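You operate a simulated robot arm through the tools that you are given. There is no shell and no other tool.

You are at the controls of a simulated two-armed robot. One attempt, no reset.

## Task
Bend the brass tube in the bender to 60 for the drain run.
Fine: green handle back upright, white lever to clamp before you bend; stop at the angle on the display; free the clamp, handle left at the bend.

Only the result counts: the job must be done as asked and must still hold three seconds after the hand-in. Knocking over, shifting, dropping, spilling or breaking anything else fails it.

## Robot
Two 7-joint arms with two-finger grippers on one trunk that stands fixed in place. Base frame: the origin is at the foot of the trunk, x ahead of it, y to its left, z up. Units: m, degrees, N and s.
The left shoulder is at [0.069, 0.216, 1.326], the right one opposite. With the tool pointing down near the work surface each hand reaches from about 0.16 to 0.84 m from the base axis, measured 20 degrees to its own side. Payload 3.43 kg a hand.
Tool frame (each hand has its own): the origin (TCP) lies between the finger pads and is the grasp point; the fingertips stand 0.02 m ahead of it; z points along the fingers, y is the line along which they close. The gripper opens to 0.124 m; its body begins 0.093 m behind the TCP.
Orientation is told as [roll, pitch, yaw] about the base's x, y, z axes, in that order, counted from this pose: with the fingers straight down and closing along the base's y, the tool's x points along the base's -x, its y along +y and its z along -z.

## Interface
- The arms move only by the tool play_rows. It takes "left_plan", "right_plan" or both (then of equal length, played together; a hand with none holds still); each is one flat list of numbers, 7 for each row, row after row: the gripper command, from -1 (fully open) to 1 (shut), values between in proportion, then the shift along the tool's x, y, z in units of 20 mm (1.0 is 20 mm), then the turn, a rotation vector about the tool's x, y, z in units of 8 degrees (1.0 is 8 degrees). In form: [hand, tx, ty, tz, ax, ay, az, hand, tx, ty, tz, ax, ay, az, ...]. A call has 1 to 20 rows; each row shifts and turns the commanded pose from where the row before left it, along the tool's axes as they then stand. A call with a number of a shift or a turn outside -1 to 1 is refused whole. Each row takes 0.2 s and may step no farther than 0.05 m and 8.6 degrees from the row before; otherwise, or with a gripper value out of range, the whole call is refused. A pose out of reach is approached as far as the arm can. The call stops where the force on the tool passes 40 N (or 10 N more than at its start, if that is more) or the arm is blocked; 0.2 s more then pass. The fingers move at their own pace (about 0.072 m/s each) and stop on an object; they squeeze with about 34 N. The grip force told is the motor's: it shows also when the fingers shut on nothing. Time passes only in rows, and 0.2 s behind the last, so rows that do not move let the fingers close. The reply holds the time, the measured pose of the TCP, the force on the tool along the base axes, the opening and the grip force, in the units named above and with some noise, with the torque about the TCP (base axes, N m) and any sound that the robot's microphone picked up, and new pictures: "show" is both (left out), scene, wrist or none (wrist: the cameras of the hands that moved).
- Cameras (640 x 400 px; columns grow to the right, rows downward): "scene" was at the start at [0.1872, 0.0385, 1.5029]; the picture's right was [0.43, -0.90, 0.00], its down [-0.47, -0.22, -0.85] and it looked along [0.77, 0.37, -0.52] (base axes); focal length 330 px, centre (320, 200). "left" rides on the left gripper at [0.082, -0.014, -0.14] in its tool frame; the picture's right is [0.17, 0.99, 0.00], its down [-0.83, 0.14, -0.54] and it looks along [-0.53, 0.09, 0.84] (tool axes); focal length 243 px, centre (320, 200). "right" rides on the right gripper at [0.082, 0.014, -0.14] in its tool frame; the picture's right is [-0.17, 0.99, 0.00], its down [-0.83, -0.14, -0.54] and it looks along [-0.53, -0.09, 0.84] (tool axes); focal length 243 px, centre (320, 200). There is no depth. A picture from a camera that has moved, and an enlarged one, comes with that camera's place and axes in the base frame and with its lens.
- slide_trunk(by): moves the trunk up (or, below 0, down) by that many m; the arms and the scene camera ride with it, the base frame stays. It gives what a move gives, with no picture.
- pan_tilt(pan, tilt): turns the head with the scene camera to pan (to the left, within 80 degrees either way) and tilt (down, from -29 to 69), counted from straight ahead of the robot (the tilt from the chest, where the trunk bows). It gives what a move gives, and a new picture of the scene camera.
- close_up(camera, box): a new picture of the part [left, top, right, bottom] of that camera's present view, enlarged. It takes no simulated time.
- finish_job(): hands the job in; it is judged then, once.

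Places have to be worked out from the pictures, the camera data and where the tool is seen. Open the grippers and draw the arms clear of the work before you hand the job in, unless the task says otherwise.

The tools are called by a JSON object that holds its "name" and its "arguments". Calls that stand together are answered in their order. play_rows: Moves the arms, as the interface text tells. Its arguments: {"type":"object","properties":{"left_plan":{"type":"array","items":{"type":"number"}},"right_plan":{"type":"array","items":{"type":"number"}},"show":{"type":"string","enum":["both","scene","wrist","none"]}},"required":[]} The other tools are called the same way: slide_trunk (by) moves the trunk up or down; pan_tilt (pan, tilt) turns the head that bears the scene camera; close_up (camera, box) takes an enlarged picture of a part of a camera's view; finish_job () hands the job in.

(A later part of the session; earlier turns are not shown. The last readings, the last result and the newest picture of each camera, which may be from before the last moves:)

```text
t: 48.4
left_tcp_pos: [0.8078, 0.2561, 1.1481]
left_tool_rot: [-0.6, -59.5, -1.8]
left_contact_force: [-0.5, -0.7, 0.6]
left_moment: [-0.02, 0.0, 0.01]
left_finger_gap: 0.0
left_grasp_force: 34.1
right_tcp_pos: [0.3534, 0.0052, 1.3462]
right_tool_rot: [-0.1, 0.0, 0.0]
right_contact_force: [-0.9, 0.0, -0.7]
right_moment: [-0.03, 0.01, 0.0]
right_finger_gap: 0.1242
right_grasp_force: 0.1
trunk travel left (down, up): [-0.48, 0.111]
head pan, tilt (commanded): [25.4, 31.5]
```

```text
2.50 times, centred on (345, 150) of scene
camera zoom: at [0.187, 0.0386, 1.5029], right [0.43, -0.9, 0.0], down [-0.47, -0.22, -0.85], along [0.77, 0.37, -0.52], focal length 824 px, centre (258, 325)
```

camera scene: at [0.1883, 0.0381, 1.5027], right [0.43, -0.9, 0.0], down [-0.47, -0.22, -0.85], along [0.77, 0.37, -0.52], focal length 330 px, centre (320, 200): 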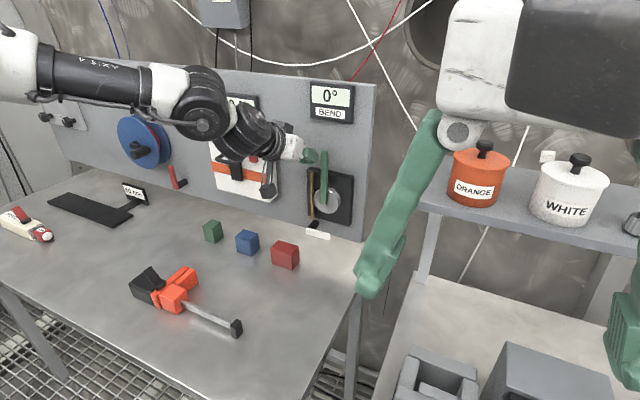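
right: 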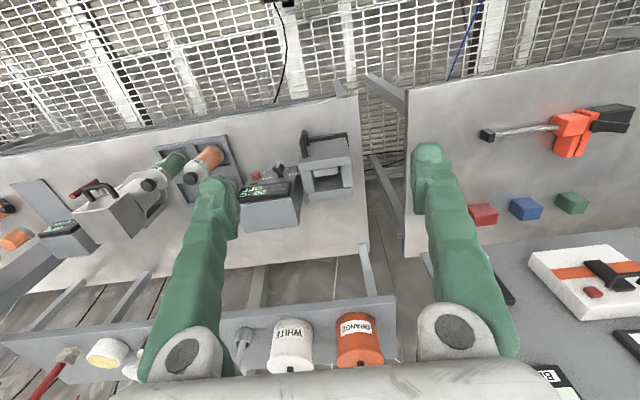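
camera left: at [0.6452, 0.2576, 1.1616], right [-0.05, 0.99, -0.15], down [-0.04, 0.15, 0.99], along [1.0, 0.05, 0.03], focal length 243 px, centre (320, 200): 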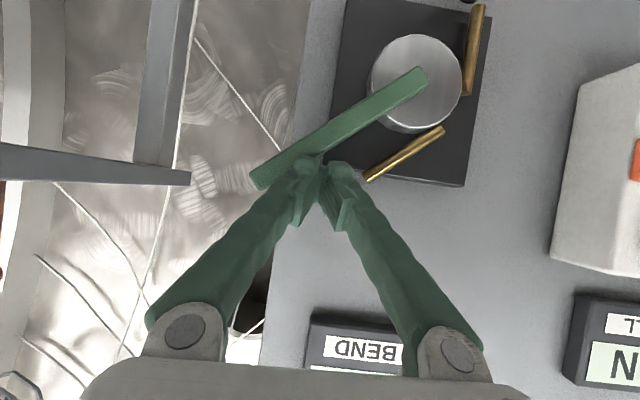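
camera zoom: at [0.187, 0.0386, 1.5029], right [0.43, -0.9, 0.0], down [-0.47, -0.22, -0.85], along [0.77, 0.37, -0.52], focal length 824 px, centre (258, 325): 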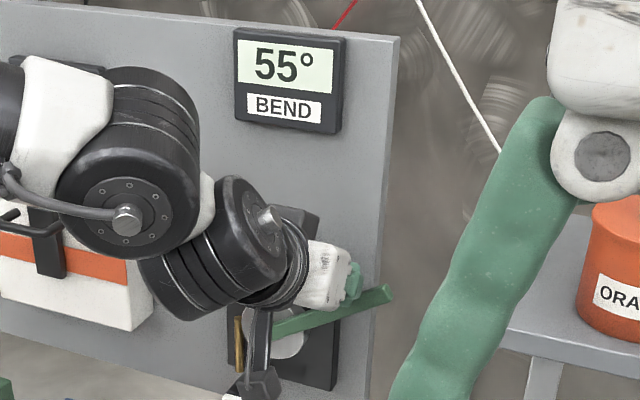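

Still 55° (about 15 mm). Another 1 mm step, since the change should come about here.

{"name": "play_rows", "arguments": {"left_plan": [1, 0.036, -0.027, 0.022, 0, 0, 0], "show": "none"}}

{"name": "close_up", "arguments": {"camera": "scene", "box": [300, 70, 390, 230]}}

```text
t: 48.8
left_tcp_pos: [0.8081, 0.2555, 1.148]
left_tool_rot: [-0.6, -59.5, -1.8]
left_contact_force: [-1.2, 0.8, 1.0]
left_moment: [0.05, 0.02, 0.0]
left_finger_gap: 0.0
left_grasp_force: 34.5
right_tcp_pos: [0.355, 0.0065, 1.3471]
right_tool_rot: [0.0, 0.0, 0.0]
right_contact_force: [0.4, 1.3, -0.3]
right_moment: [0.01, 0.02, -0.02]
right_finger_gap: 0.1241
right_grasp_force: 0.1
trunk travel left (down, up): [-0.48, 0.111]
head pan, tilt (commanded): [25.4, 31.5]
```

```text
2.50 times, centred on (345, 150) of scene
camera zoom: at [0.1871, 0.0386, 1.5029], right [0.43, -0.9, 0.0], down [-0.47, -0.22, -0.85], along [0.77, 0.37, -0.52], focal length 824 px, centre (258, 325)
```

zoom: 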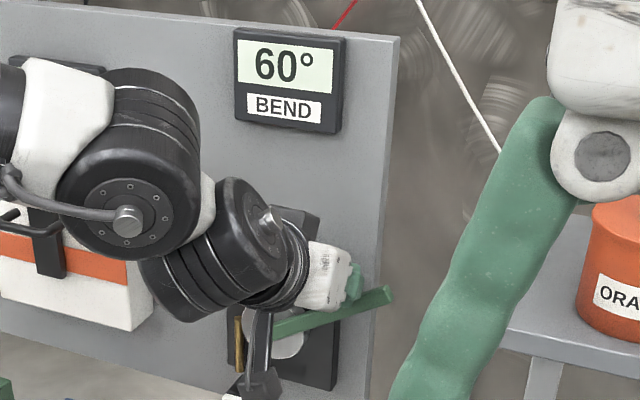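

The display now reads 60°, 8–9 mm after it turned to 55°. I'll measure the handle's actual angle here from the wrist camera.

{"name": "close_up", "arguments": {"camera": "left", "box": [240, 40, 450, 200]}}

{"name": "close_up", "arguments": {"camera": "scene", "box": [320, 170, 370, 220]}}

```text
2.50 times, centred on (345, 120) of left
camera zoom: at [0.6449, 0.2487, 1.1485], right [-0.05, 0.99, -0.15], down [-0.04, 0.15, 0.99], along [1.0, 0.05, 0.03], focal length 606 px, centre (258, 400)
```

zoom: 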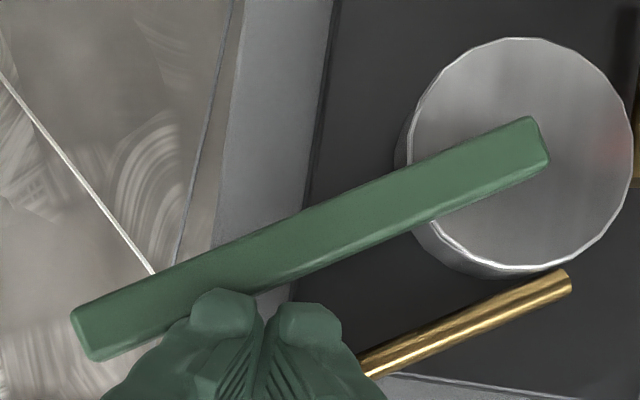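

```text
8.00 times, centred on (345, 195) of scene
camera zoom: at [0.1871, 0.0386, 1.5029], right [0.43, -0.9, 0.0], down [-0.47, -0.22, -0.85], along [0.77, 0.37, -0.52], focal length 2638 px, centre (120, 240)
```

zoom: 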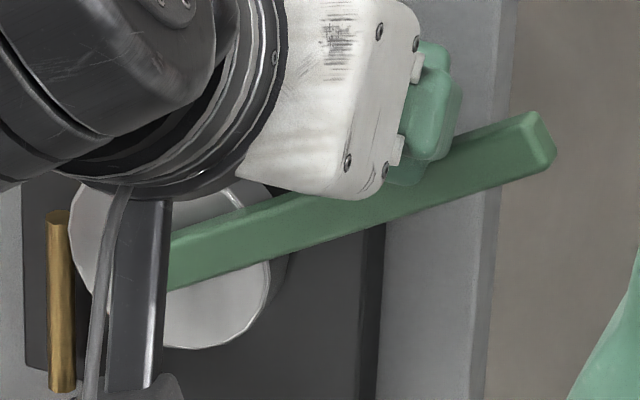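

The handle measures about 57.5–58°, which confirms the display rounds, so I'm at the low edge of "60". I'll push about 4 mm more to reach a true 60° and measure again.

{"name": "play_rows", "arguments": {"left_plan": [1, 0.073, -0.0515, 0.044, 0, 0, 0, 1, 0.073, -0.05, 0.044, 0, 0, 0], "show": "none"}}

{"name": "close_up", "arguments": {"camera": "scene", "box": [300, 70, 390, 230]}}

{"name": "close_up", "arguments": {"camera": "left", "box": [240, 40, 450, 200]}}

```text
t: 49.4
left_tcp_pos: [0.8077, 0.2542, 1.145]
left_tool_rot: [-0.6, -59.6, -1.6]
left_contact_force: [0.0, 0.2, 1.4]
left_moment: [-0.02, -0.02, -0.02]
left_finger_gap: 0.0
left_grasp_force: 34.5
right_tcp_pos: [0.3551, 0.0058, 1.3475]
right_tool_rot: [0.0, 0.0, 0.0]
right_contact_force: [0.1, 0.5, 0.1]
right_moment: [0.01, 0.01, 0.0]
right_finger_gap: 0.1242
right_grasp_force: 0.1
trunk travel left (down, up): [-0.48, 0.111]
head pan, tilt (commanded): [25.4, 31.5]
```

```text
2.50 times, centred on (345, 150) of scene
camera zoom: at [0.1871, 0.0385, 1.5029], right [0.43, -0.9, 0.0], down [-0.47, -0.22, -0.85], along [0.77, 0.37, -0.52], focal length 824 px, centre (258, 325)
```

zoom: 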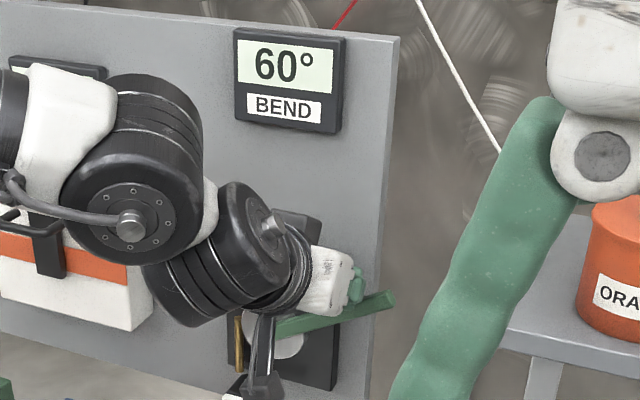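

```text
2.50 times, centred on (345, 120) of left
camera zoom: at [0.645, 0.2466, 1.1455], right [-0.05, 0.99, -0.15], down [-0.04, 0.15, 0.99], along [1.0, 0.05, 0.03], focal length 606 px, centre (258, 400)
```

zoom: 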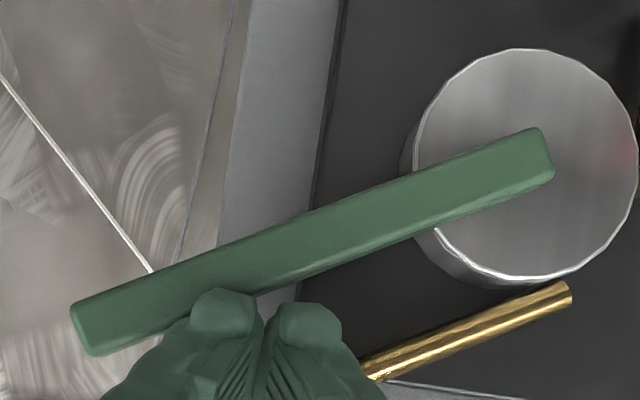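

The handle measures about 60° (59.8° raw plus a 0.3° offset) and the display reads 60°. I'll lift the fingers away from the handle, up and to the left, then retract straight back and check it holds.

{"name": "play_rows", "arguments": {"left_plan": [1, -0.346, 0.4, -0.2, 0, 0, 0, 1, -0.346, 0.4, -0.2, 0, 0, 0, 1, 0.5, 0, -0.866, 0, 0, 0, 1, 0.5, 0, -0.866, 0, 0, 0, 1, 0.5, 0, -0.866, 0, 0, 0, 1, 0.5, 0, -0.866, 0, 0, 0, 1, 0.5, 0, -0.866, 0, 0, 0], "show": "both"}}

{"name": "close_up", "arguments": {"camera": "scene", "box": [280, 70, 390, 250]}}

{"name": "close_up", "arguments": {"camera": "left", "box": [200, 0, 440, 200]}}

```text
t: 51.0
left_tcp_pos: [0.7077, 0.2739, 1.1631]
left_tool_rot: [-0.5, -59.7, -1.7]
left_contact_force: [0.1, -0.7, -0.2]
left_moment: [-0.01, 0.03, 0.02]
left_finger_gap: 0.0003
left_grasp_force: 35.0
right_tcp_pos: [0.3537, 0.0049, 1.3466]
right_tool_rot: [0.0, -0.1, 0.0]
right_contact_force: [0.4, 0.3, 0.6]
right_moment: [-0.02, 0.01, -0.01]
right_finger_gap: 0.1239
right_grasp_force: 0.1
trunk travel left (down, up): [-0.48, 0.111]
head pan, tilt (commanded): [25.4, 31.5]
camera scene: at [0.1865, 0.0386, 1.503], right [0.43, -0.9, 0.0], down [-0.47, -0.22, -0.85], along [0.77, 0.37, -0.52], focal length 330 px, centre (320, 200)
camera left: at [0.5457, 0.2662, 1.1625], right [-0.05, 0.99, -0.15], down [-0.04, 0.15, 0.99], along [1.0, 0.05, 0.03], focal length 243 px, centre (320, 200)
```

scene: 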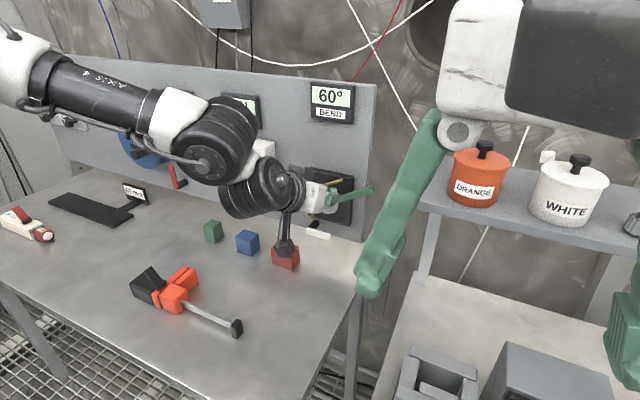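
left: 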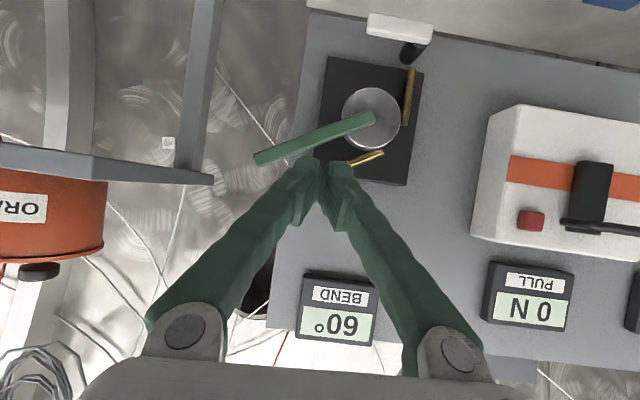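

```text
2.22 times, centred on (335, 160) of scene
camera zoom: at [0.1865, 0.0386, 1.503], right [0.43, -0.9, 0.0], down [-0.47, -0.22, -0.85], along [0.77, 0.37, -0.52], focal length 733 px, centre (287, 289)
```

zoom: 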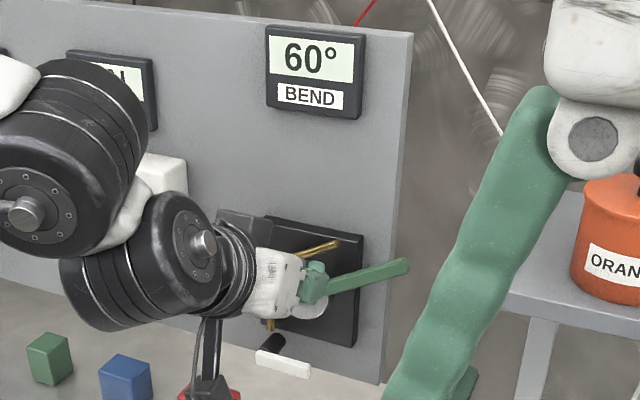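

```text
2.00 times, centred on (320, 100) of left
camera zoom: at [0.5457, 0.2662, 1.1625], right [-0.05, 0.99, -0.15], down [-0.04, 0.15, 0.99], along [1.0, 0.05, 0.03], focal length 485 px, centre (320, 400)
```

zoom: 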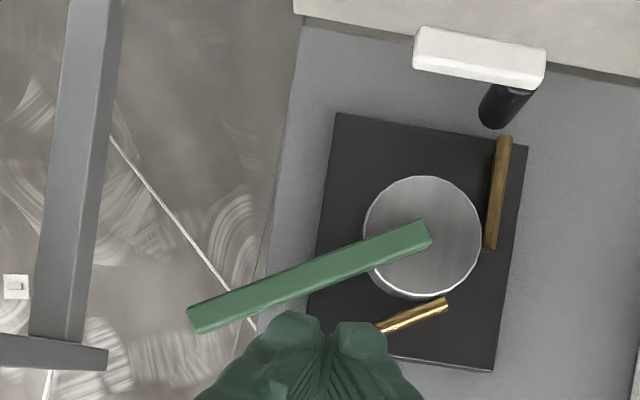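

The handle holds at 60° by itself. Next I need to free the clamp. The lever lies horizontal from y 0.30 to 0.37 with little room below it, so I plan to take it lengthwise between the fingers and swing it up about its pivot. First I'll go in front of it and test that wrist rotation in free air.

{"name": "play_rows", "arguments": {"left_plan": [-0.613, 0, 0, 0, 0, 0.9375, 0, -0.613, 0, 0, 0, 0, 0.9375, 0, -0.613, 0.573, 0.59, 0.884, 0, 0, 0, -0.613, 0.573, 0.59, 0.884, 0, 0, 0, -0.613, 0.573, 0.59, 0.884, 0, 0, 0, -0.613, 0.573, 0.59, 0.884, 0, 0, 0, -0.613, 0.573, 0.59, 0.884, 0, 0, 0], "show": "both"}}

{"name": "close_up", "arguments": {"camera": "left", "box": [230, 60, 430, 260]}}

{"name": "close_up", "arguments": {"camera": "scene", "box": [270, 160, 380, 270]}}

```text
t: 52.6
left_tcp_pos: [0.732, 0.3317, 1.0569]
left_tool_rot: [-0.5, -44.6, -1.8]
left_contact_force: [0.0, 0.0, -0.1]
left_moment: [-0.02, 0.02, 0.02]
left_finger_gap: 0.0999
left_grasp_force: 0.0
right_tcp_pos: [0.3555, 0.0061, 1.3469]
right_tool_rot: [-0.1, 0.0, -0.1]
right_contact_force: [-0.1, 0.8, -1.1]
right_moment: [0.0, 0.04, -0.02]
right_finger_gap: 0.124
right_grasp_force: 0.0
trunk travel left (down, up): [-0.48, 0.111]
head pan, tilt (commanded): [25.4, 31.5]
camera scene: at [0.1876, 0.0391, 1.5028], right [0.43, -0.9, 0.0], down [-0.47, -0.22, -0.85], along [0.77, 0.37, -0.52], focal length 330 px, centre (320, 200)
camera left: at [0.5753, 0.3244, 1.0993], right [-0.08, 0.99, -0.12], down [0.22, 0.14, 0.97], along [0.97, 0.05, -0.23], focal length 243 px, centre (320, 200)
```

scene: 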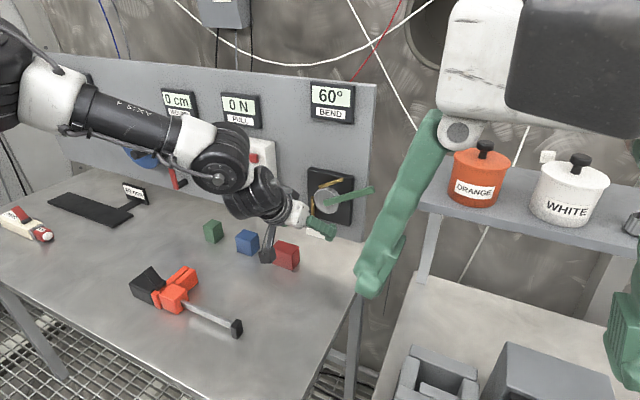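
left: 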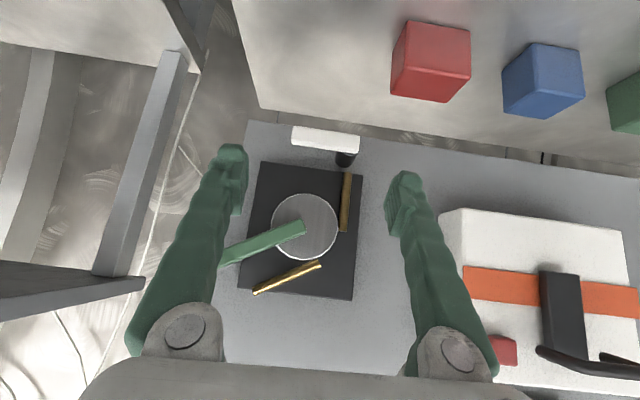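

```text
2.00 times, centred on (330, 160) of left
camera zoom: at [0.5753, 0.3244, 1.0993], right [-0.08, 0.99, -0.12], down [0.22, 0.14, 0.97], along [0.97, 0.05, -0.23], focal length 485 px, centre (300, 280)
```

zoom: 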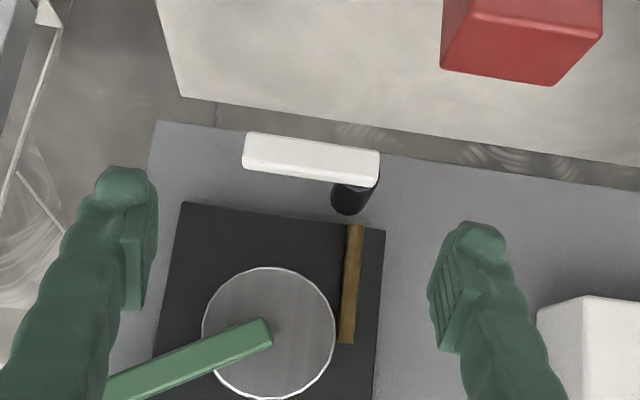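

```text
3.64 times, centred on (325, 215) of scene
camera zoom: at [0.1876, 0.0391, 1.5028], right [0.43, -0.9, 0.0], down [-0.47, -0.22, -0.85], along [0.77, 0.37, -0.52], focal length 1199 px, centre (302, 146)
```

zoom: 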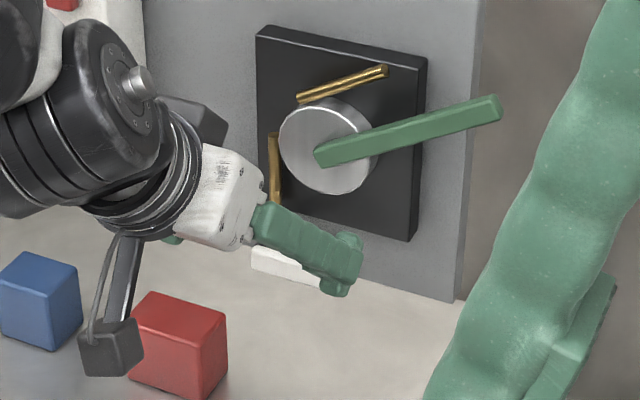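

The lever is framed between the open fingers, spanning y 0.300–0.368 at z of about 0.985. I'll test the wrist rotation about the base x axis here in free air, 30° counter-clockwise.

{"name": "play_rows", "arguments": {"left_plan": [-0.613, 0, 0, 0, 0.663, 0, -0.663, -0.613, 0, 0, 0, 0.663, 0, -0.663, -0.613, 0, 0, 0, 0.663, 0, -0.663, -0.613, 0, 0, 0, 0.663, 0, -0.663], "show": "both"}}

```text
t: 53.6
left_tcp_pos: [0.7317, 0.3325, 1.0567]
left_tool_rot: [-39.5, -37.2, 24.5]
left_contact_force: [-0.3, -0.4, -0.4]
left_moment: [-0.04, 0.01, 0.0]
left_finger_gap: 0.1
left_grasp_force: 0.0
right_tcp_pos: [0.3547, 0.0062, 1.3473]
right_tool_rot: [-0.1, 0.1, 0.0]
right_contact_force: [0.6, 0.5, -0.7]
right_moment: [-0.04, 0.0, 0.0]
right_finger_gap: 0.1241
right_grasp_force: 0.0
trunk travel left (down, up): [-0.48, 0.111]
head pan, tilt (commanded): [25.4, 31.5]
camera scene: at [0.1871, 0.04, 1.5029], right [0.43, -0.9, 0.0], down [-0.47, -0.22, -0.85], along [0.77, 0.36, -0.52], focal length 330 px, centre (320, 200)
camera left: at [0.5757, 0.3476, 1.1008], right [-0.09, 0.8, -0.6], down [0.23, 0.6, 0.76], along [0.97, -0.07, -0.24], focal length 243 px, centre (320, 200)
```

scene: 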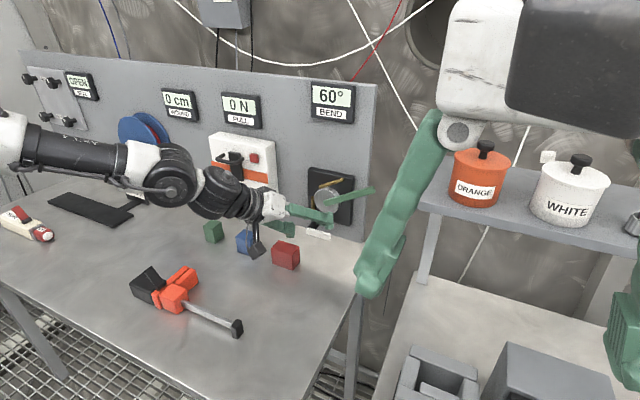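
left: 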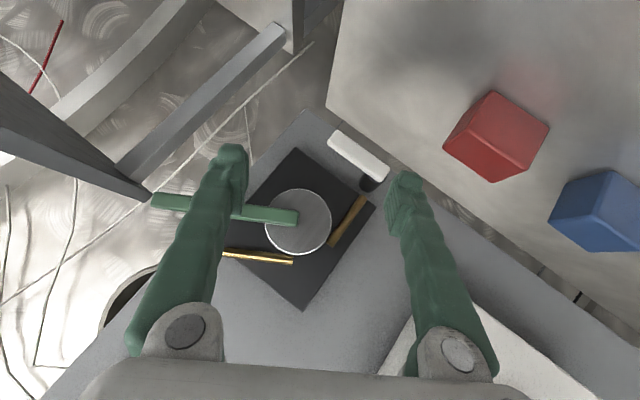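

The 30° rotation works with the TCP held still. I'll test a further 30°.

{"name": "play_rows", "arguments": {"left_plan": [-0.613, 0, 0, 0, 0.663, 0, -0.663, -0.613, 0, 0, 0, 0.663, 0, -0.663, -0.613, 0, 0, 0, 0.663, 0, -0.663, -0.613, 0, 0, 0, 0.663, 0, -0.663], "show": "scene"}}

```text
t: 54.6
left_tcp_pos: [0.7334, 0.3319, 1.0562]
left_tool_rot: [-67.8, -20.2, 38.8]
left_contact_force: [-0.5, -0.4, -0.1]
left_moment: [0.01, -0.06, -0.01]
left_finger_gap: 0.0996
left_grasp_force: 0.0
right_tcp_pos: [0.3554, 0.0063, 1.3476]
right_tool_rot: [-0.1, 0.0, 0.0]
right_contact_force: [-0.1, 0.1, -0.3]
right_moment: [-0.01, 0.01, 0.01]
right_finger_gap: 0.1239
right_grasp_force: 0.2
trunk travel left (down, up): [-0.48, 0.111]
head pan, tilt (commanded): [25.4, 31.5]
camera scene: at [0.1874, 0.0395, 1.5029], right [0.43, -0.9, 0.0], down [-0.47, -0.22, -0.85], along [0.77, 0.36, -0.52], focal length 330 px, centre (320, 200)
```

scene: 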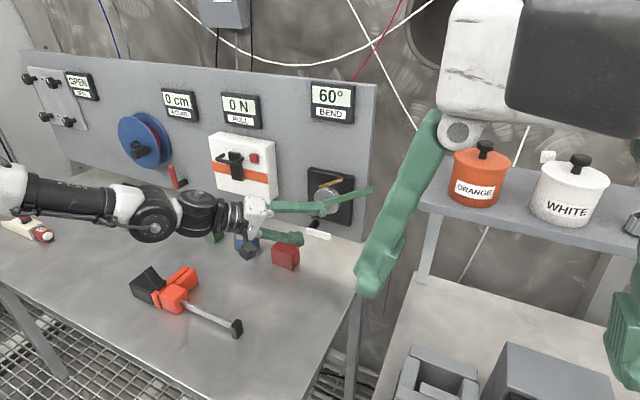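

60° also works, but the wrist gets low over the blocks, so I'll use at most about 35° with the lever. I'll rotate back to level.

{"name": "play_rows", "arguments": {"left_plan": [-0.613, 0, 0, 0, -0.663, 0, 0.663, -0.613, 0, 0, 0, -0.663, 0, 0.663, -0.613, 0, 0, 0, -0.663, 0, 0.663, -0.613, 0, 0, 0, -0.663, 0, 0.663, -0.613, 0, 0, 0, -0.663, 0, 0.663, -0.613, 0, 0, 0, -0.663, 0, 0.663, -0.613, 0, 0, 0, -0.663, 0, 0.663, -0.613, 0, 0, 0, -0.663, 0, 0.663], "show": "both"}}

```text
t: 56.4
left_tcp_pos: [0.7332, 0.3321, 1.0582]
left_tool_rot: [-0.2, -44.6, -2.1]
left_contact_force: [0.2, -0.1, -0.3]
left_moment: [0.0, 0.01, 0.02]
left_finger_gap: 0.1
left_grasp_force: 0.2
right_tcp_pos: [0.3549, 0.0037, 1.347]
right_tool_rot: [0.0, 0.1, 0.0]
right_contact_force: [-0.6, 0.2, 0.5]
right_moment: [0.02, 0.01, -0.02]
right_finger_gap: 0.1243
right_grasp_force: 0.0
trunk travel left (down, up): [-0.48, 0.111]
head pan, tilt (commanded): [25.4, 31.5]
camera scene: at [0.1875, 0.0373, 1.5029], right [0.43, -0.9, 0.0], down [-0.47, -0.22, -0.85], along [0.77, 0.37, -0.52], focal length 330 px, centre (320, 200)
camera left: at [0.5752, 0.3232, 1.1005], right [-0.08, 0.99, -0.12], down [0.22, 0.13, 0.97], along [0.97, 0.05, -0.23], focal length 243 px, centre (320, 200)
```

scene: 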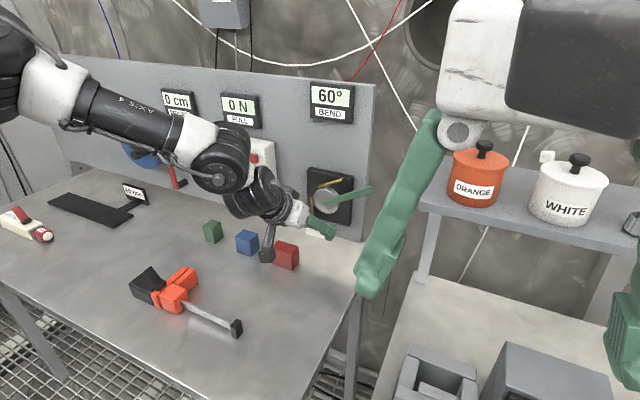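
left: 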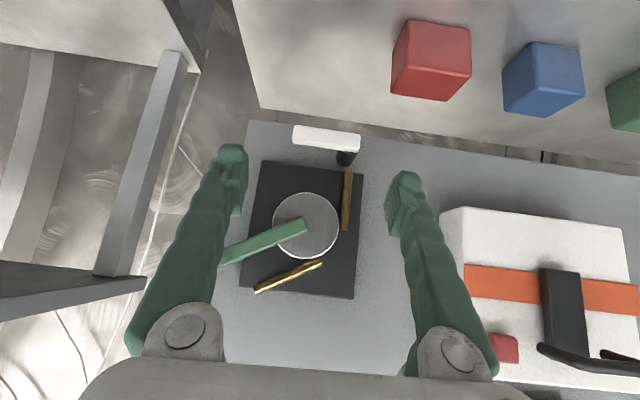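

Back to level. I'll advance along the finger axis toward the lever, three steps first, with 16 mm of clearance at each end.

{"name": "play_rows", "arguments": {"left_plan": [-0.613, 0, 0.045, 0.84, 0, 0, 0, -0.613, 0, 0.045, 0.84, 0, 0, 0, -0.613, 0, 0.045, 0.84, 0, 0, 0], "show": "wrist"}}

{"name": "close_up", "arguments": {"camera": "left", "box": [210, 60, 430, 260]}}

{"name": "close_up", "arguments": {"camera": "scene", "box": [270, 160, 380, 270]}}

```text
t: 57.2
left_tcp_pos: [0.7692, 0.3337, 1.0225]
left_tool_rot: [-0.4, -44.5, -1.8]
left_contact_force: [0.5, 0.3, -0.4]
left_moment: [0.0, -0.01, -0.01]
left_finger_gap: 0.0997
left_grasp_force: 0.0
right_tcp_pos: [0.355, 0.0052, 1.3479]
right_tool_rot: [0.0, 0.0, 0.0]
right_contact_force: [0.1, 0.4, -0.2]
right_moment: [-0.03, 0.01, -0.02]
right_finger_gap: 0.124
right_grasp_force: 0.0
trunk travel left (down, up): [-0.48, 0.111]
head pan, tilt (commanded): [25.4, 31.5]
camera left: at [0.611, 0.3261, 1.0637], right [-0.08, 0.99, -0.12], down [0.22, 0.14, 0.97], along [0.97, 0.05, -0.23], focal length 243 px, centre (320, 200)
```

left: 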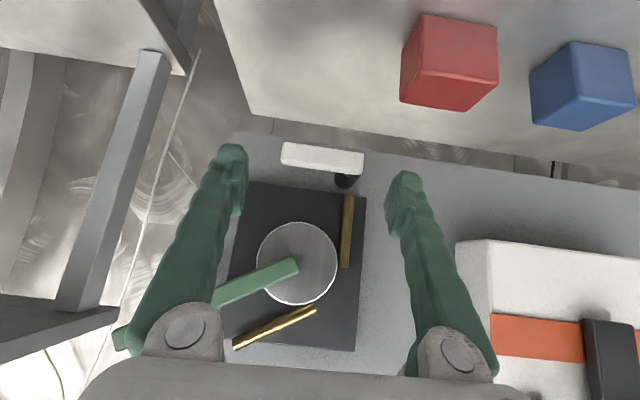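

```text
2.00 times, centred on (320, 160) of left
camera zoom: at [0.611, 0.3261, 1.0637], right [-0.08, 0.99, -0.12], down [0.22, 0.14, 0.97], along [0.97, 0.05, -0.23], focal length 485 px, centre (320, 280)
```

zoom: 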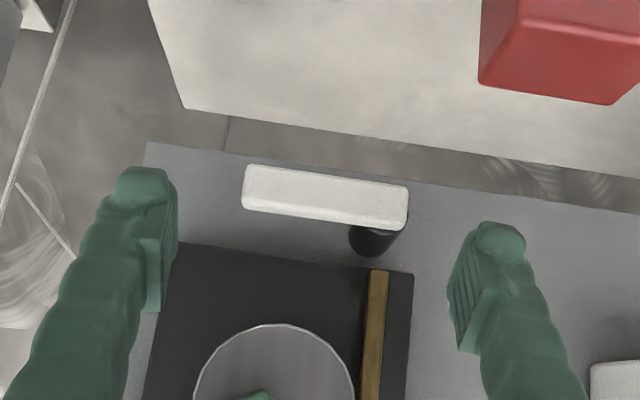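

```text
3.64 times, centred on (325, 215) of scene
camera zoom: at [0.1875, 0.039, 1.5028], right [0.43, -0.9, 0.0], down [-0.47, -0.22, -0.85], along [0.77, 0.37, -0.52], focal length 1199 px, centre (302, 146)
```

zoom: 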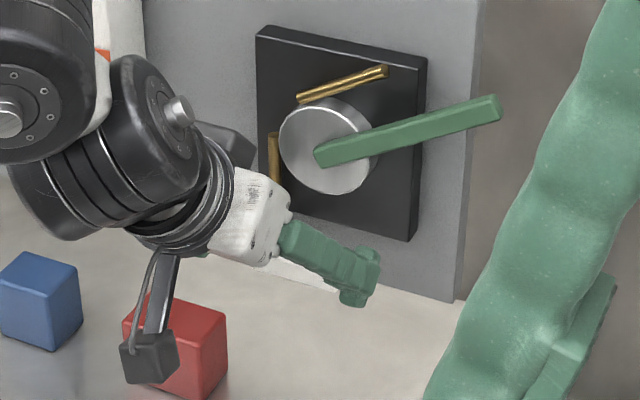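

The lever's front face is at x of about 0.80 and z of about 0.984. Two more steps along the finger axis will bring the pads level with its ends, staying about 1.5–2 cm above the table.

{"name": "play_rows", "arguments": {"left_plan": [-0.613, 0, 0.05, 0.95, 0, 0, 0, -0.613, 0, 0.05, 0.95, 0, 0, 0], "show": "wrist"}}

{"name": "close_up", "arguments": {"camera": "left", "box": [210, 60, 430, 260]}}

{"name": "close_up", "arguments": {"camera": "scene", "box": [270, 160, 380, 270]}}

```text
t: 57.8
left_tcp_pos: [0.795, 0.3349, 0.9938]
left_tool_rot: [-0.5, -44.6, -1.7]
left_contact_force: [-0.3, 0.7, 0.2]
left_moment: [0.0, 0.0, -0.01]
left_finger_gap: 0.0998
left_grasp_force: 0.1
right_tcp_pos: [0.3554, 0.0057, 1.3485]
right_tool_rot: [0.1, 0.0, 0.0]
right_contact_force: [-0.4, -0.1, -0.2]
right_moment: [-0.03, 0.06, 0.02]
right_finger_gap: 0.124
right_grasp_force: 0.0
trunk travel left (down, up): [-0.48, 0.111]
head pan, tilt (commanded): [25.4, 31.5]
camera left: at [0.6379, 0.3273, 1.0364], right [-0.08, 0.99, -0.12], down [0.22, 0.14, 0.97], along [0.97, 0.05, -0.23], focal length 243 px, centre (320, 200)
```

left: 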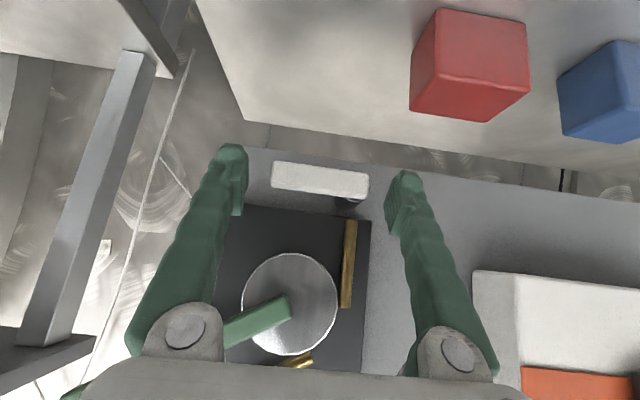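

```text
2.00 times, centred on (320, 160) of left
camera zoom: at [0.6379, 0.3273, 1.0364], right [-0.08, 0.99, -0.12], down [0.22, 0.14, 0.97], along [0.97, 0.05, -0.23], focal length 485 px, centre (320, 280)
```

zoom: 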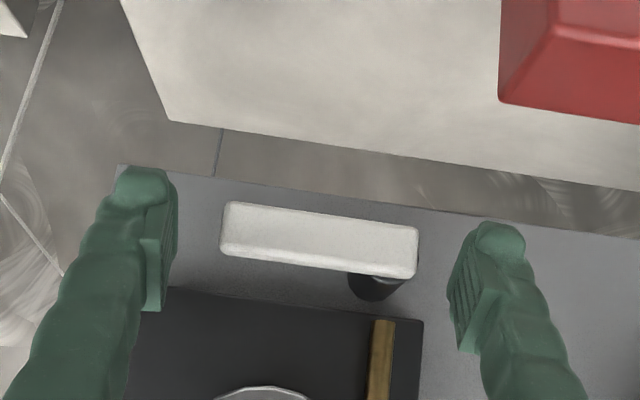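

```text
3.64 times, centred on (325, 215) of scene
camera zoom: at [0.1881, 0.0389, 1.5028], right [0.43, -0.9, 0.0], down [-0.47, -0.22, -0.85], along [0.77, 0.37, -0.52], focal length 1199 px, centre (302, 146)
```

zoom: 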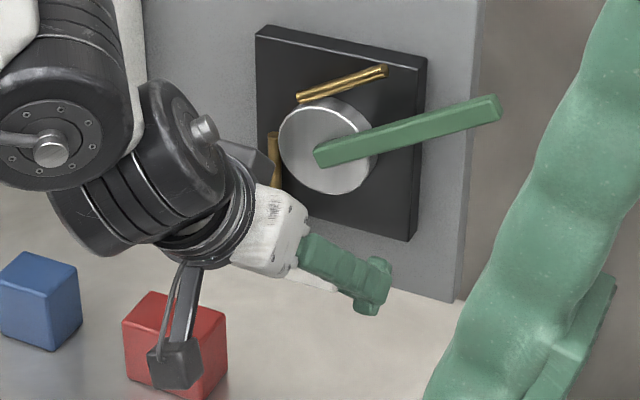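

The lever is centred between the pads to within about 1 mm. I'll close gently by commanding a gap a little smaller than the lever's 69 mm length, so it's held lightly by its ends.

{"name": "play_rows", "arguments": {"left_plan": [-0.1, 0, 0, 0, 0, 0, 0, 0.03, 0, 0, 0, 0, 0, 0, 0.03, 0, 0, 0, 0, 0, 0], "show": "wrist"}}

{"name": "close_up", "arguments": {"camera": "left", "box": [210, 60, 430, 260]}}

```text
t: 58.6
left_tcp_pos: [0.7935, 0.3359, 0.9942]
left_tool_rot: [-0.3, -44.7, -1.8]
left_contact_force: [-1.1, 5.7, 3.4]
left_moment: [0.15, 0.16, 0.28]
left_finger_gap: 0.0701
left_grasp_force: 44.9
right_tcp_pos: [0.3542, 0.0057, 1.347]
right_tool_rot: [-0.1, -0.2, 0.0]
right_contact_force: [-0.8, 0.4, 0.0]
right_moment: [-0.03, 0.0, 0.02]
right_finger_gap: 0.1237
right_grasp_force: 0.1
trunk travel left (down, up): [-0.48, 0.111]
head pan, tilt (commanded): [25.4, 31.5]
camera left: at [0.6368, 0.328, 1.0372], right [-0.08, 0.99, -0.12], down [0.22, 0.14, 0.97], along [0.97, 0.05, -0.23], focal length 243 px, centre (320, 200)
```

left: 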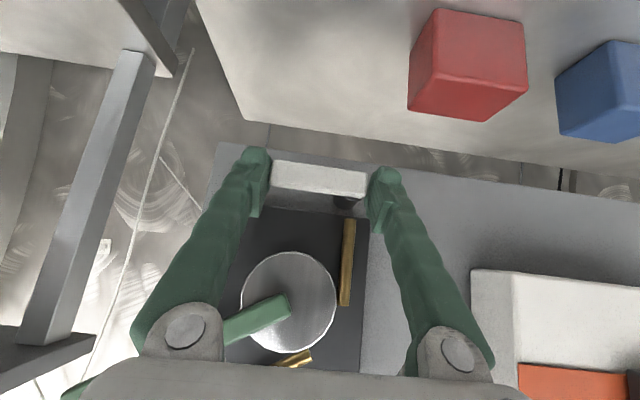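

```text
2.00 times, centred on (320, 160) of left
camera zoom: at [0.6368, 0.328, 1.0372], right [-0.08, 0.99, -0.12], down [0.22, 0.14, 0.97], along [0.97, 0.05, -0.23], focal length 485 px, centre (320, 280)
```

zoom: 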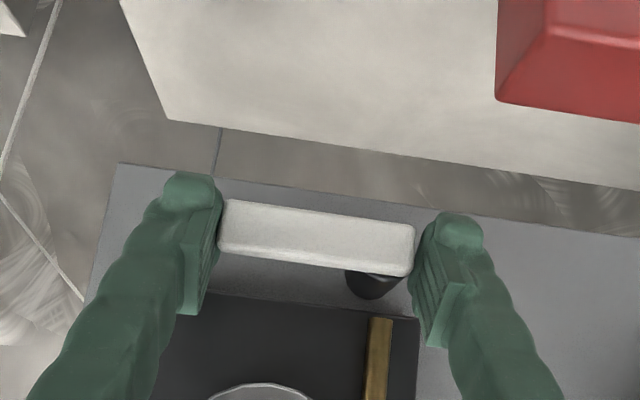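

The lever is held by its ends (gap 70 mm) with only small side forces. I'll swing it up about its pivot at y 0.360, z 0.984, 12° first, and check the forces.

{"name": "play_rows", "arguments": {"left_plan": [0.03, -0.061, 0.038, -0.061, 0.3535, 0, -0.3535, 0.03, -0.061, 0.038, -0.061, 0.3535, 0, -0.3535, 0.03, -0.061, 0.038, -0.061, 0.3535, 0, -0.3535], "show": "wrist"}}

{"name": "close_up", "arguments": {"camera": "left", "box": [210, 60, 430, 260]}}

{"name": "close_up", "arguments": {"camera": "scene", "box": [270, 60, 390, 270]}}

```text
t: 59.4
left_tcp_pos: [0.7934, 0.3391, 0.9992]
left_tool_rot: [-17.2, -43.4, 10.0]
left_contact_force: [-3.3, 9.1, 2.8]
left_moment: [0.24, -0.66, 0.63]
left_finger_gap: 0.0699
left_grasp_force: 45.2
right_tcp_pos: [0.3538, 0.0064, 1.3478]
right_tool_rot: [-0.1, -0.1, 0.0]
right_contact_force: [-0.3, 0.1, 0.1]
right_moment: [0.0, -0.03, -0.01]
right_finger_gap: 0.1241
right_grasp_force: 0.1
trunk travel left (down, up): [-0.48, 0.111]
head pan, tilt (commanded): [25.4, 31.5]
camera left: at [0.6373, 0.3396, 1.044], right [-0.08, 0.94, -0.33], down [0.22, 0.34, 0.91], along [0.97, 0.0, -0.24], focal length 243 px, centre (320, 200)
```

left: 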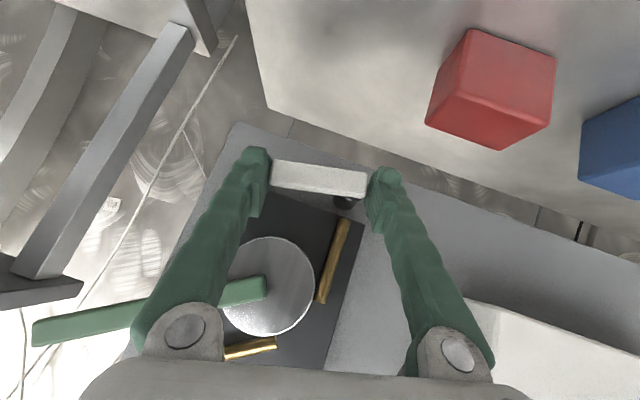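

```text
2.00 times, centred on (320, 160) of left
camera zoom: at [0.6373, 0.3396, 1.044], right [-0.08, 0.94, -0.33], down [0.22, 0.34, 0.91], along [0.97, 0.0, -0.24], focal length 485 px, centre (320, 280)
```

zoom: 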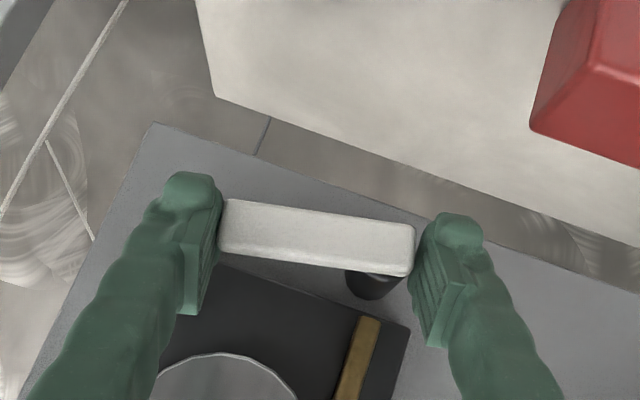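

```text
1.90 times, centred on (330, 165) of scene
camera zoom: at [0.1862, 0.0401, 1.503], right [0.43, -0.9, 0.0], down [-0.47, -0.22, -0.85], along [0.77, 0.36, -0.52], focal length 628 px, centre (301, 267)
```

zoom: 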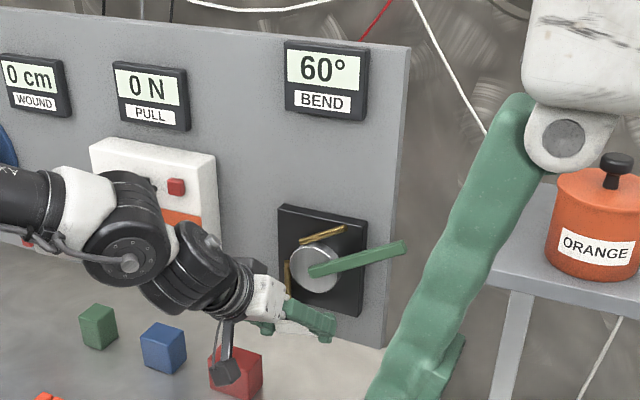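

The lever is swinging up with the hand, now about 12° off its stop at roughly 9 N. Triangulating the red block puts its top at z of about 0.91, so the table is well below and there's ample room. I'll continue the swing by 20°.

{"name": "play_rows", "arguments": {"left_plan": [0.03, -0.0757, 0.07, -0.0757, 0.442, 0, -0.442, 0.03, -0.0757, 0.07, -0.0757, 0.442, 0, -0.442, 0.03, -0.0757, 0.055, -0.0757, 0.442, 0, -0.442, 0.03, -0.0757, 0.0485, -0.0757, 0.442, 0, -0.442], "show": "wrist"}}

{"name": "close_up", "arguments": {"camera": "scene", "box": [270, 60, 390, 270]}}

```text
t: 60.4
left_tcp_pos: [0.794, 0.3433, 1.0056]
left_tool_rot: [-41.8, -36.3, 25.9]
left_contact_force: [-3.4, 7.2, 4.1]
left_moment: [0.2, -1.01, 0.52]
left_finger_gap: 0.0697
left_grasp_force: 45.4
right_tcp_pos: [0.354, 0.0067, 1.3472]
right_tool_rot: [-0.2, -0.1, -0.1]
right_contact_force: [-0.5, -0.1, -0.3]
right_moment: [-0.02, 0.03, 0.02]
right_finger_gap: 0.1241
right_grasp_force: 0.0
trunk travel left (down, up): [-0.48, 0.111]
head pan, tilt (commanded): [25.4, 31.5]
camera left: at [0.638, 0.3612, 1.0495], right [-0.09, 0.77, -0.63], down [0.23, 0.63, 0.74], along [0.97, -0.08, -0.24], focal length 243 px, centre (320, 200)
```

left: 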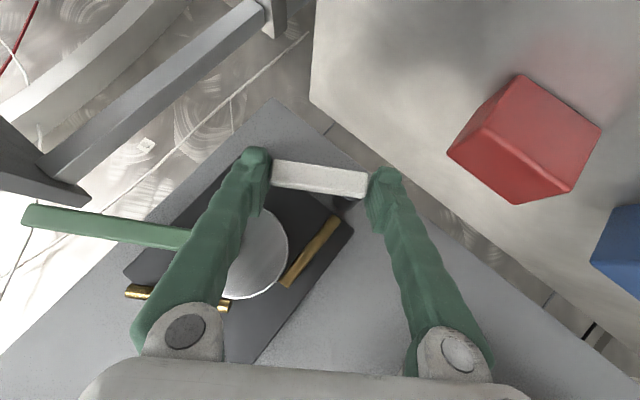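

```text
1.90 times, centred on (330, 165) of scene
camera zoom: at [0.1862, 0.0398, 1.503], right [0.43, -0.9, 0.0], down [-0.47, -0.22, -0.85], along [0.77, 0.36, -0.52], focal length 628 px, centre (301, 267)
```

zoom: 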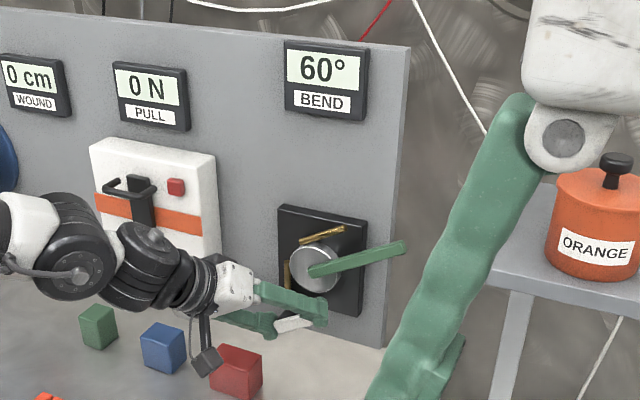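

The lever is about 32° up and moving with the hand, and the display still reads 60°. I'll go another 15°, which still leaves clearance to the handle and die above, and then finish by pushing.

{"name": "play_rows", "arguments": {"left_plan": [0.03, -0.0757, 0.06, -0.0757, 0.442, 0, -0.442, 0.03, -0.0757, 0.06, -0.0757, 0.442, 0, -0.442, 0.03, -0.0757, 0.06, -0.0757, 0.442, 0, -0.442], "show": "wrist"}}

{"name": "close_up", "arguments": {"camera": "scene", "box": [270, 160, 380, 270]}}

{"name": "close_up", "arguments": {"camera": "left", "box": [180, 60, 430, 300]}}

```text
t: 61.2
left_tcp_pos: [0.7952, 0.3517, 1.0094]
left_tool_rot: [-57.0, -28.3, 34.1]
left_contact_force: [-4.0, 5.3, 3.8]
left_moment: [0.15, -0.76, 0.43]
left_finger_gap: 0.0698
left_grasp_force: 45.1
right_tcp_pos: [0.3548, 0.0062, 1.3475]
right_tool_rot: [-0.1, -0.1, 0.0]
right_contact_force: [1.1, 0.4, 0.5]
right_moment: [-0.02, -0.02, -0.01]
right_finger_gap: 0.1238
right_grasp_force: 0.1
trunk travel left (down, up): [-0.48, 0.111]
head pan, tilt (commanded): [25.4, 31.5]
camera left: at [0.6386, 0.3779, 1.0486], right [-0.1, 0.58, -0.81], down [0.24, 0.8, 0.55], along [0.97, -0.14, -0.22], focal length 243 px, centre (320, 200)
```

left: 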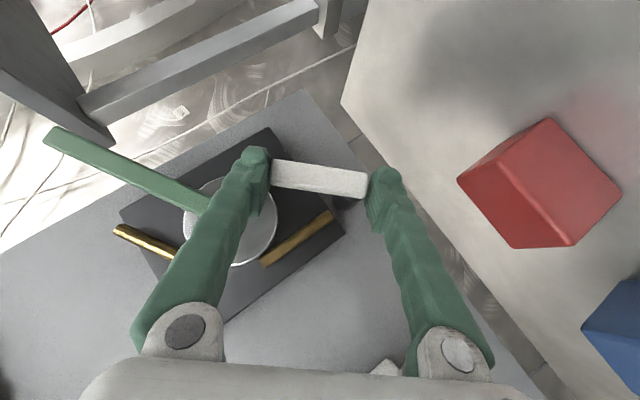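

```text
3.64 times, centred on (325, 215) of scene
camera zoom: at [0.1861, 0.0394, 1.503], right [0.43, -0.9, 0.0], down [-0.47, -0.22, -0.85], along [0.77, 0.36, -0.52], focal length 1199 px, centre (302, 146)
```

zoom: 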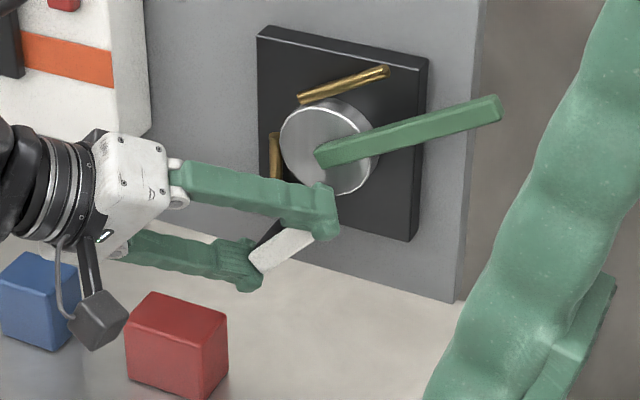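

```text
1.67 times, centred on (305, 180) of left
camera zoom: at [0.6386, 0.3779, 1.0486], right [-0.1, 0.58, -0.81], down [0.24, 0.8, 0.55], along [0.97, -0.14, -0.22], focal length 404 px, centre (345, 233)
```

zoom: 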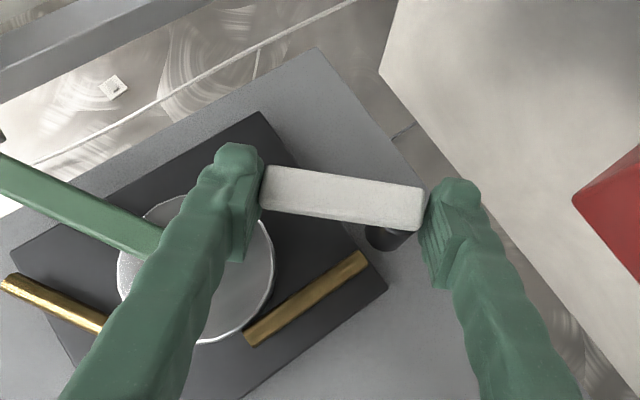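

The lever is about 47° up, halfway to upright. I'll open the fingers slightly, about 5 mm per side, retract along the finger axis away from the handle, and see whether the lever stays.

{"name": "play_rows", "arguments": {"left_plan": [-0.29, 0, 0, 0, 0, 0, 0, -0.29, 0, 0, 0, 0, 0, 0, -0.29, 0, 0, -0.6, 0, 0, 0, -0.29, 0, 0, -1, 0, 0, 0, -0.29, 0, 0, -1, 0, 0, 0, -0.29, 0, 0, -1, 0, 0, 0], "show": "both"}}

{"name": "close_up", "arguments": {"camera": "scene", "box": [270, 160, 380, 270]}}

```text
t: 62.6
left_tcp_pos: [0.7449, 0.3898, 1.0446]
left_tool_rot: [-56.7, -28.2, 34.1]
left_contact_force: [0.5, 0.9, 0.5]
left_moment: [-0.01, 0.05, 0.01]
left_finger_gap: 0.0801
left_grasp_force: 0.2
right_tcp_pos: [0.3538, 0.0055, 1.3474]
right_tool_rot: [0.1, -0.1, 0.0]
right_contact_force: [-0.4, 0.9, 0.0]
right_moment: [-0.01, 0.01, -0.01]
right_finger_gap: 0.1241
right_grasp_force: 0.0
trunk travel left (down, up): [-0.48, 0.111]
head pan, tilt (commanded): [25.4, 31.5]
camera scene: at [0.1864, 0.0387, 1.503], right [0.43, -0.9, 0.0], down [-0.47, -0.22, -0.85], along [0.77, 0.37, -0.52], focal length 330 px, centre (320, 200)
camera left: at [0.5895, 0.417, 1.0839], right [-0.1, 0.59, -0.8], down [0.24, 0.8, 0.55], along [0.97, -0.14, -0.22], focal length 243 px, centre (320, 200)
```

scene: 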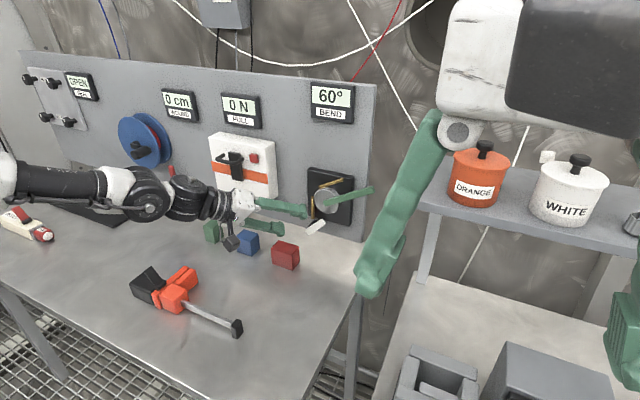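
left: 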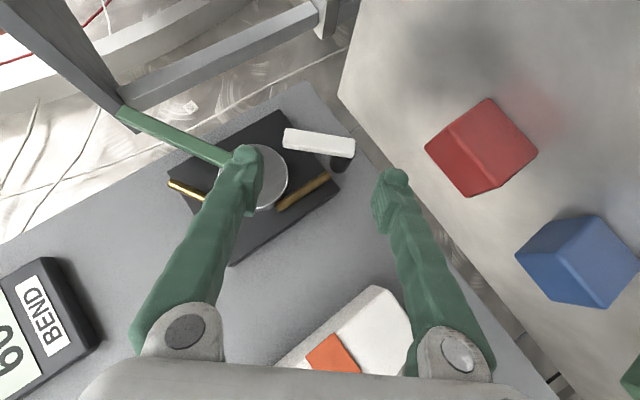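

```text
3.64 times, centred on (325, 215) of scene
camera zoom: at [0.1864, 0.0387, 1.503], right [0.43, -0.9, 0.0], down [-0.47, -0.22, -0.85], along [0.77, 0.37, -0.52], focal length 1199 px, centre (302, 146)
```

zoom: 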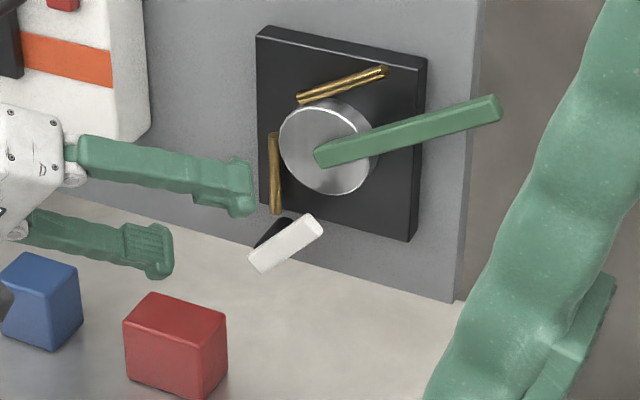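

The lever stays where I left it, about 45° from upright. I'll turn the hand back to level, shut the fingers, and move to the lever's right side, short of it, to push it the rest of the way up.

{"name": "play_rows", "arguments": {"left_plan": [1, 0, 0, 0, -0.663, 0, 0.663, 1, 0, 0, 0, -0.663, 0, 0.663, 1, 0, 0, 0, -0.663, 0, 0.663, 1, 0, 0, 0, -0.663, 0, 0.663, 1, 0, 0, 0, -0.663, 0, 0.663, 1, 0, 0, 0, -0.663, 0, 0.663, 1, 0, 0, 0, -0.177, 0, 0.177, 1, 0, -0.958, 0, 0, 0, 0, 1, 0, -0.958, 0, 0, 0, 0, 1, 0, -0.958, 0, 0, 0, 0, 1, 0, -0.958, 0, 0, 0, 0, 1, 0, -0.958, 0, 0, 0, 0, 1, 0, -0.958, 0, 0, 0, 0], "show": "both"}}

{"name": "close_up", "arguments": {"camera": "left", "box": [230, 60, 450, 260]}}

```text
t: 65.4
left_tcp_pos: [0.7415, 0.2741, 1.0451]
left_tool_rot: [-0.5, -44.6, -1.8]
left_contact_force: [-0.8, 0.1, 0.3]
left_moment: [-0.01, -0.02, 0.03]
left_finger_gap: 0.0004
left_grasp_force: 34.4
right_tcp_pos: [0.3549, 0.0042, 1.3472]
right_tool_rot: [0.0, 0.1, 0.0]
right_contact_force: [-0.3, 0.0, 0.5]
right_moment: [0.02, -0.01, -0.03]
right_finger_gap: 0.124
right_grasp_force: 0.1
trunk travel left (down, up): [-0.48, 0.111]
head pan, tilt (commanded): [25.4, 31.5]
camera scene: at [0.1874, 0.0378, 1.5029], right [0.43, -0.9, 0.0], down [-0.47, -0.22, -0.85], along [0.77, 0.37, -0.52], focal length 330 px, centre (320, 200)
camera left: at [0.5851, 0.2664, 1.087], right [-0.08, 0.99, -0.12], down [0.22, 0.14, 0.97], along [0.97, 0.05, -0.23], focal length 243 px, centre (320, 200)
```

scene: 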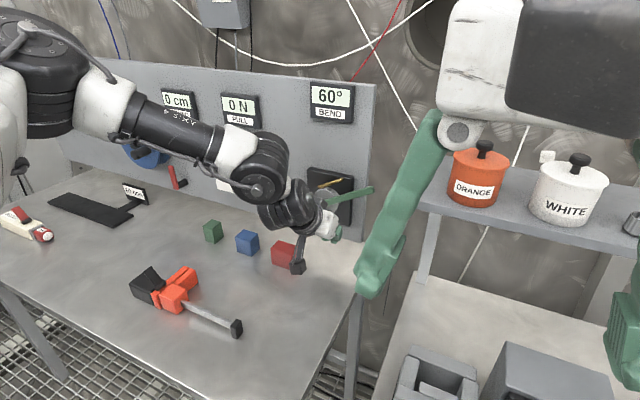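
left: 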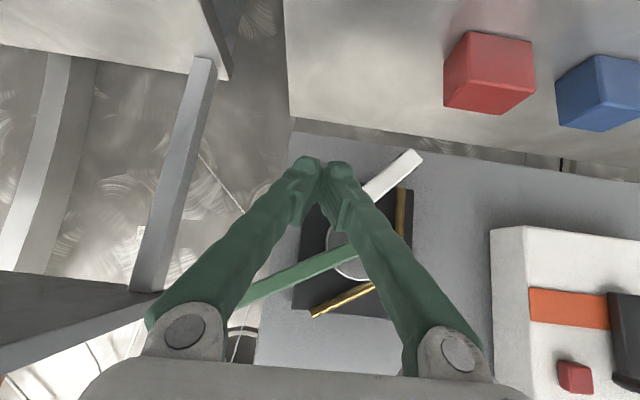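

```text
2.00 times, centred on (340, 160) of left
camera zoom: at [0.5851, 0.2664, 1.087], right [-0.08, 0.99, -0.12], down [0.22, 0.14, 0.97], along [0.97, 0.05, -0.23], focal length 485 px, centre (280, 280)
```

zoom: 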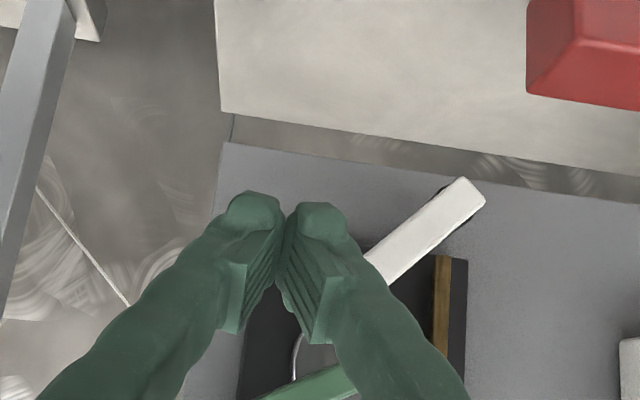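

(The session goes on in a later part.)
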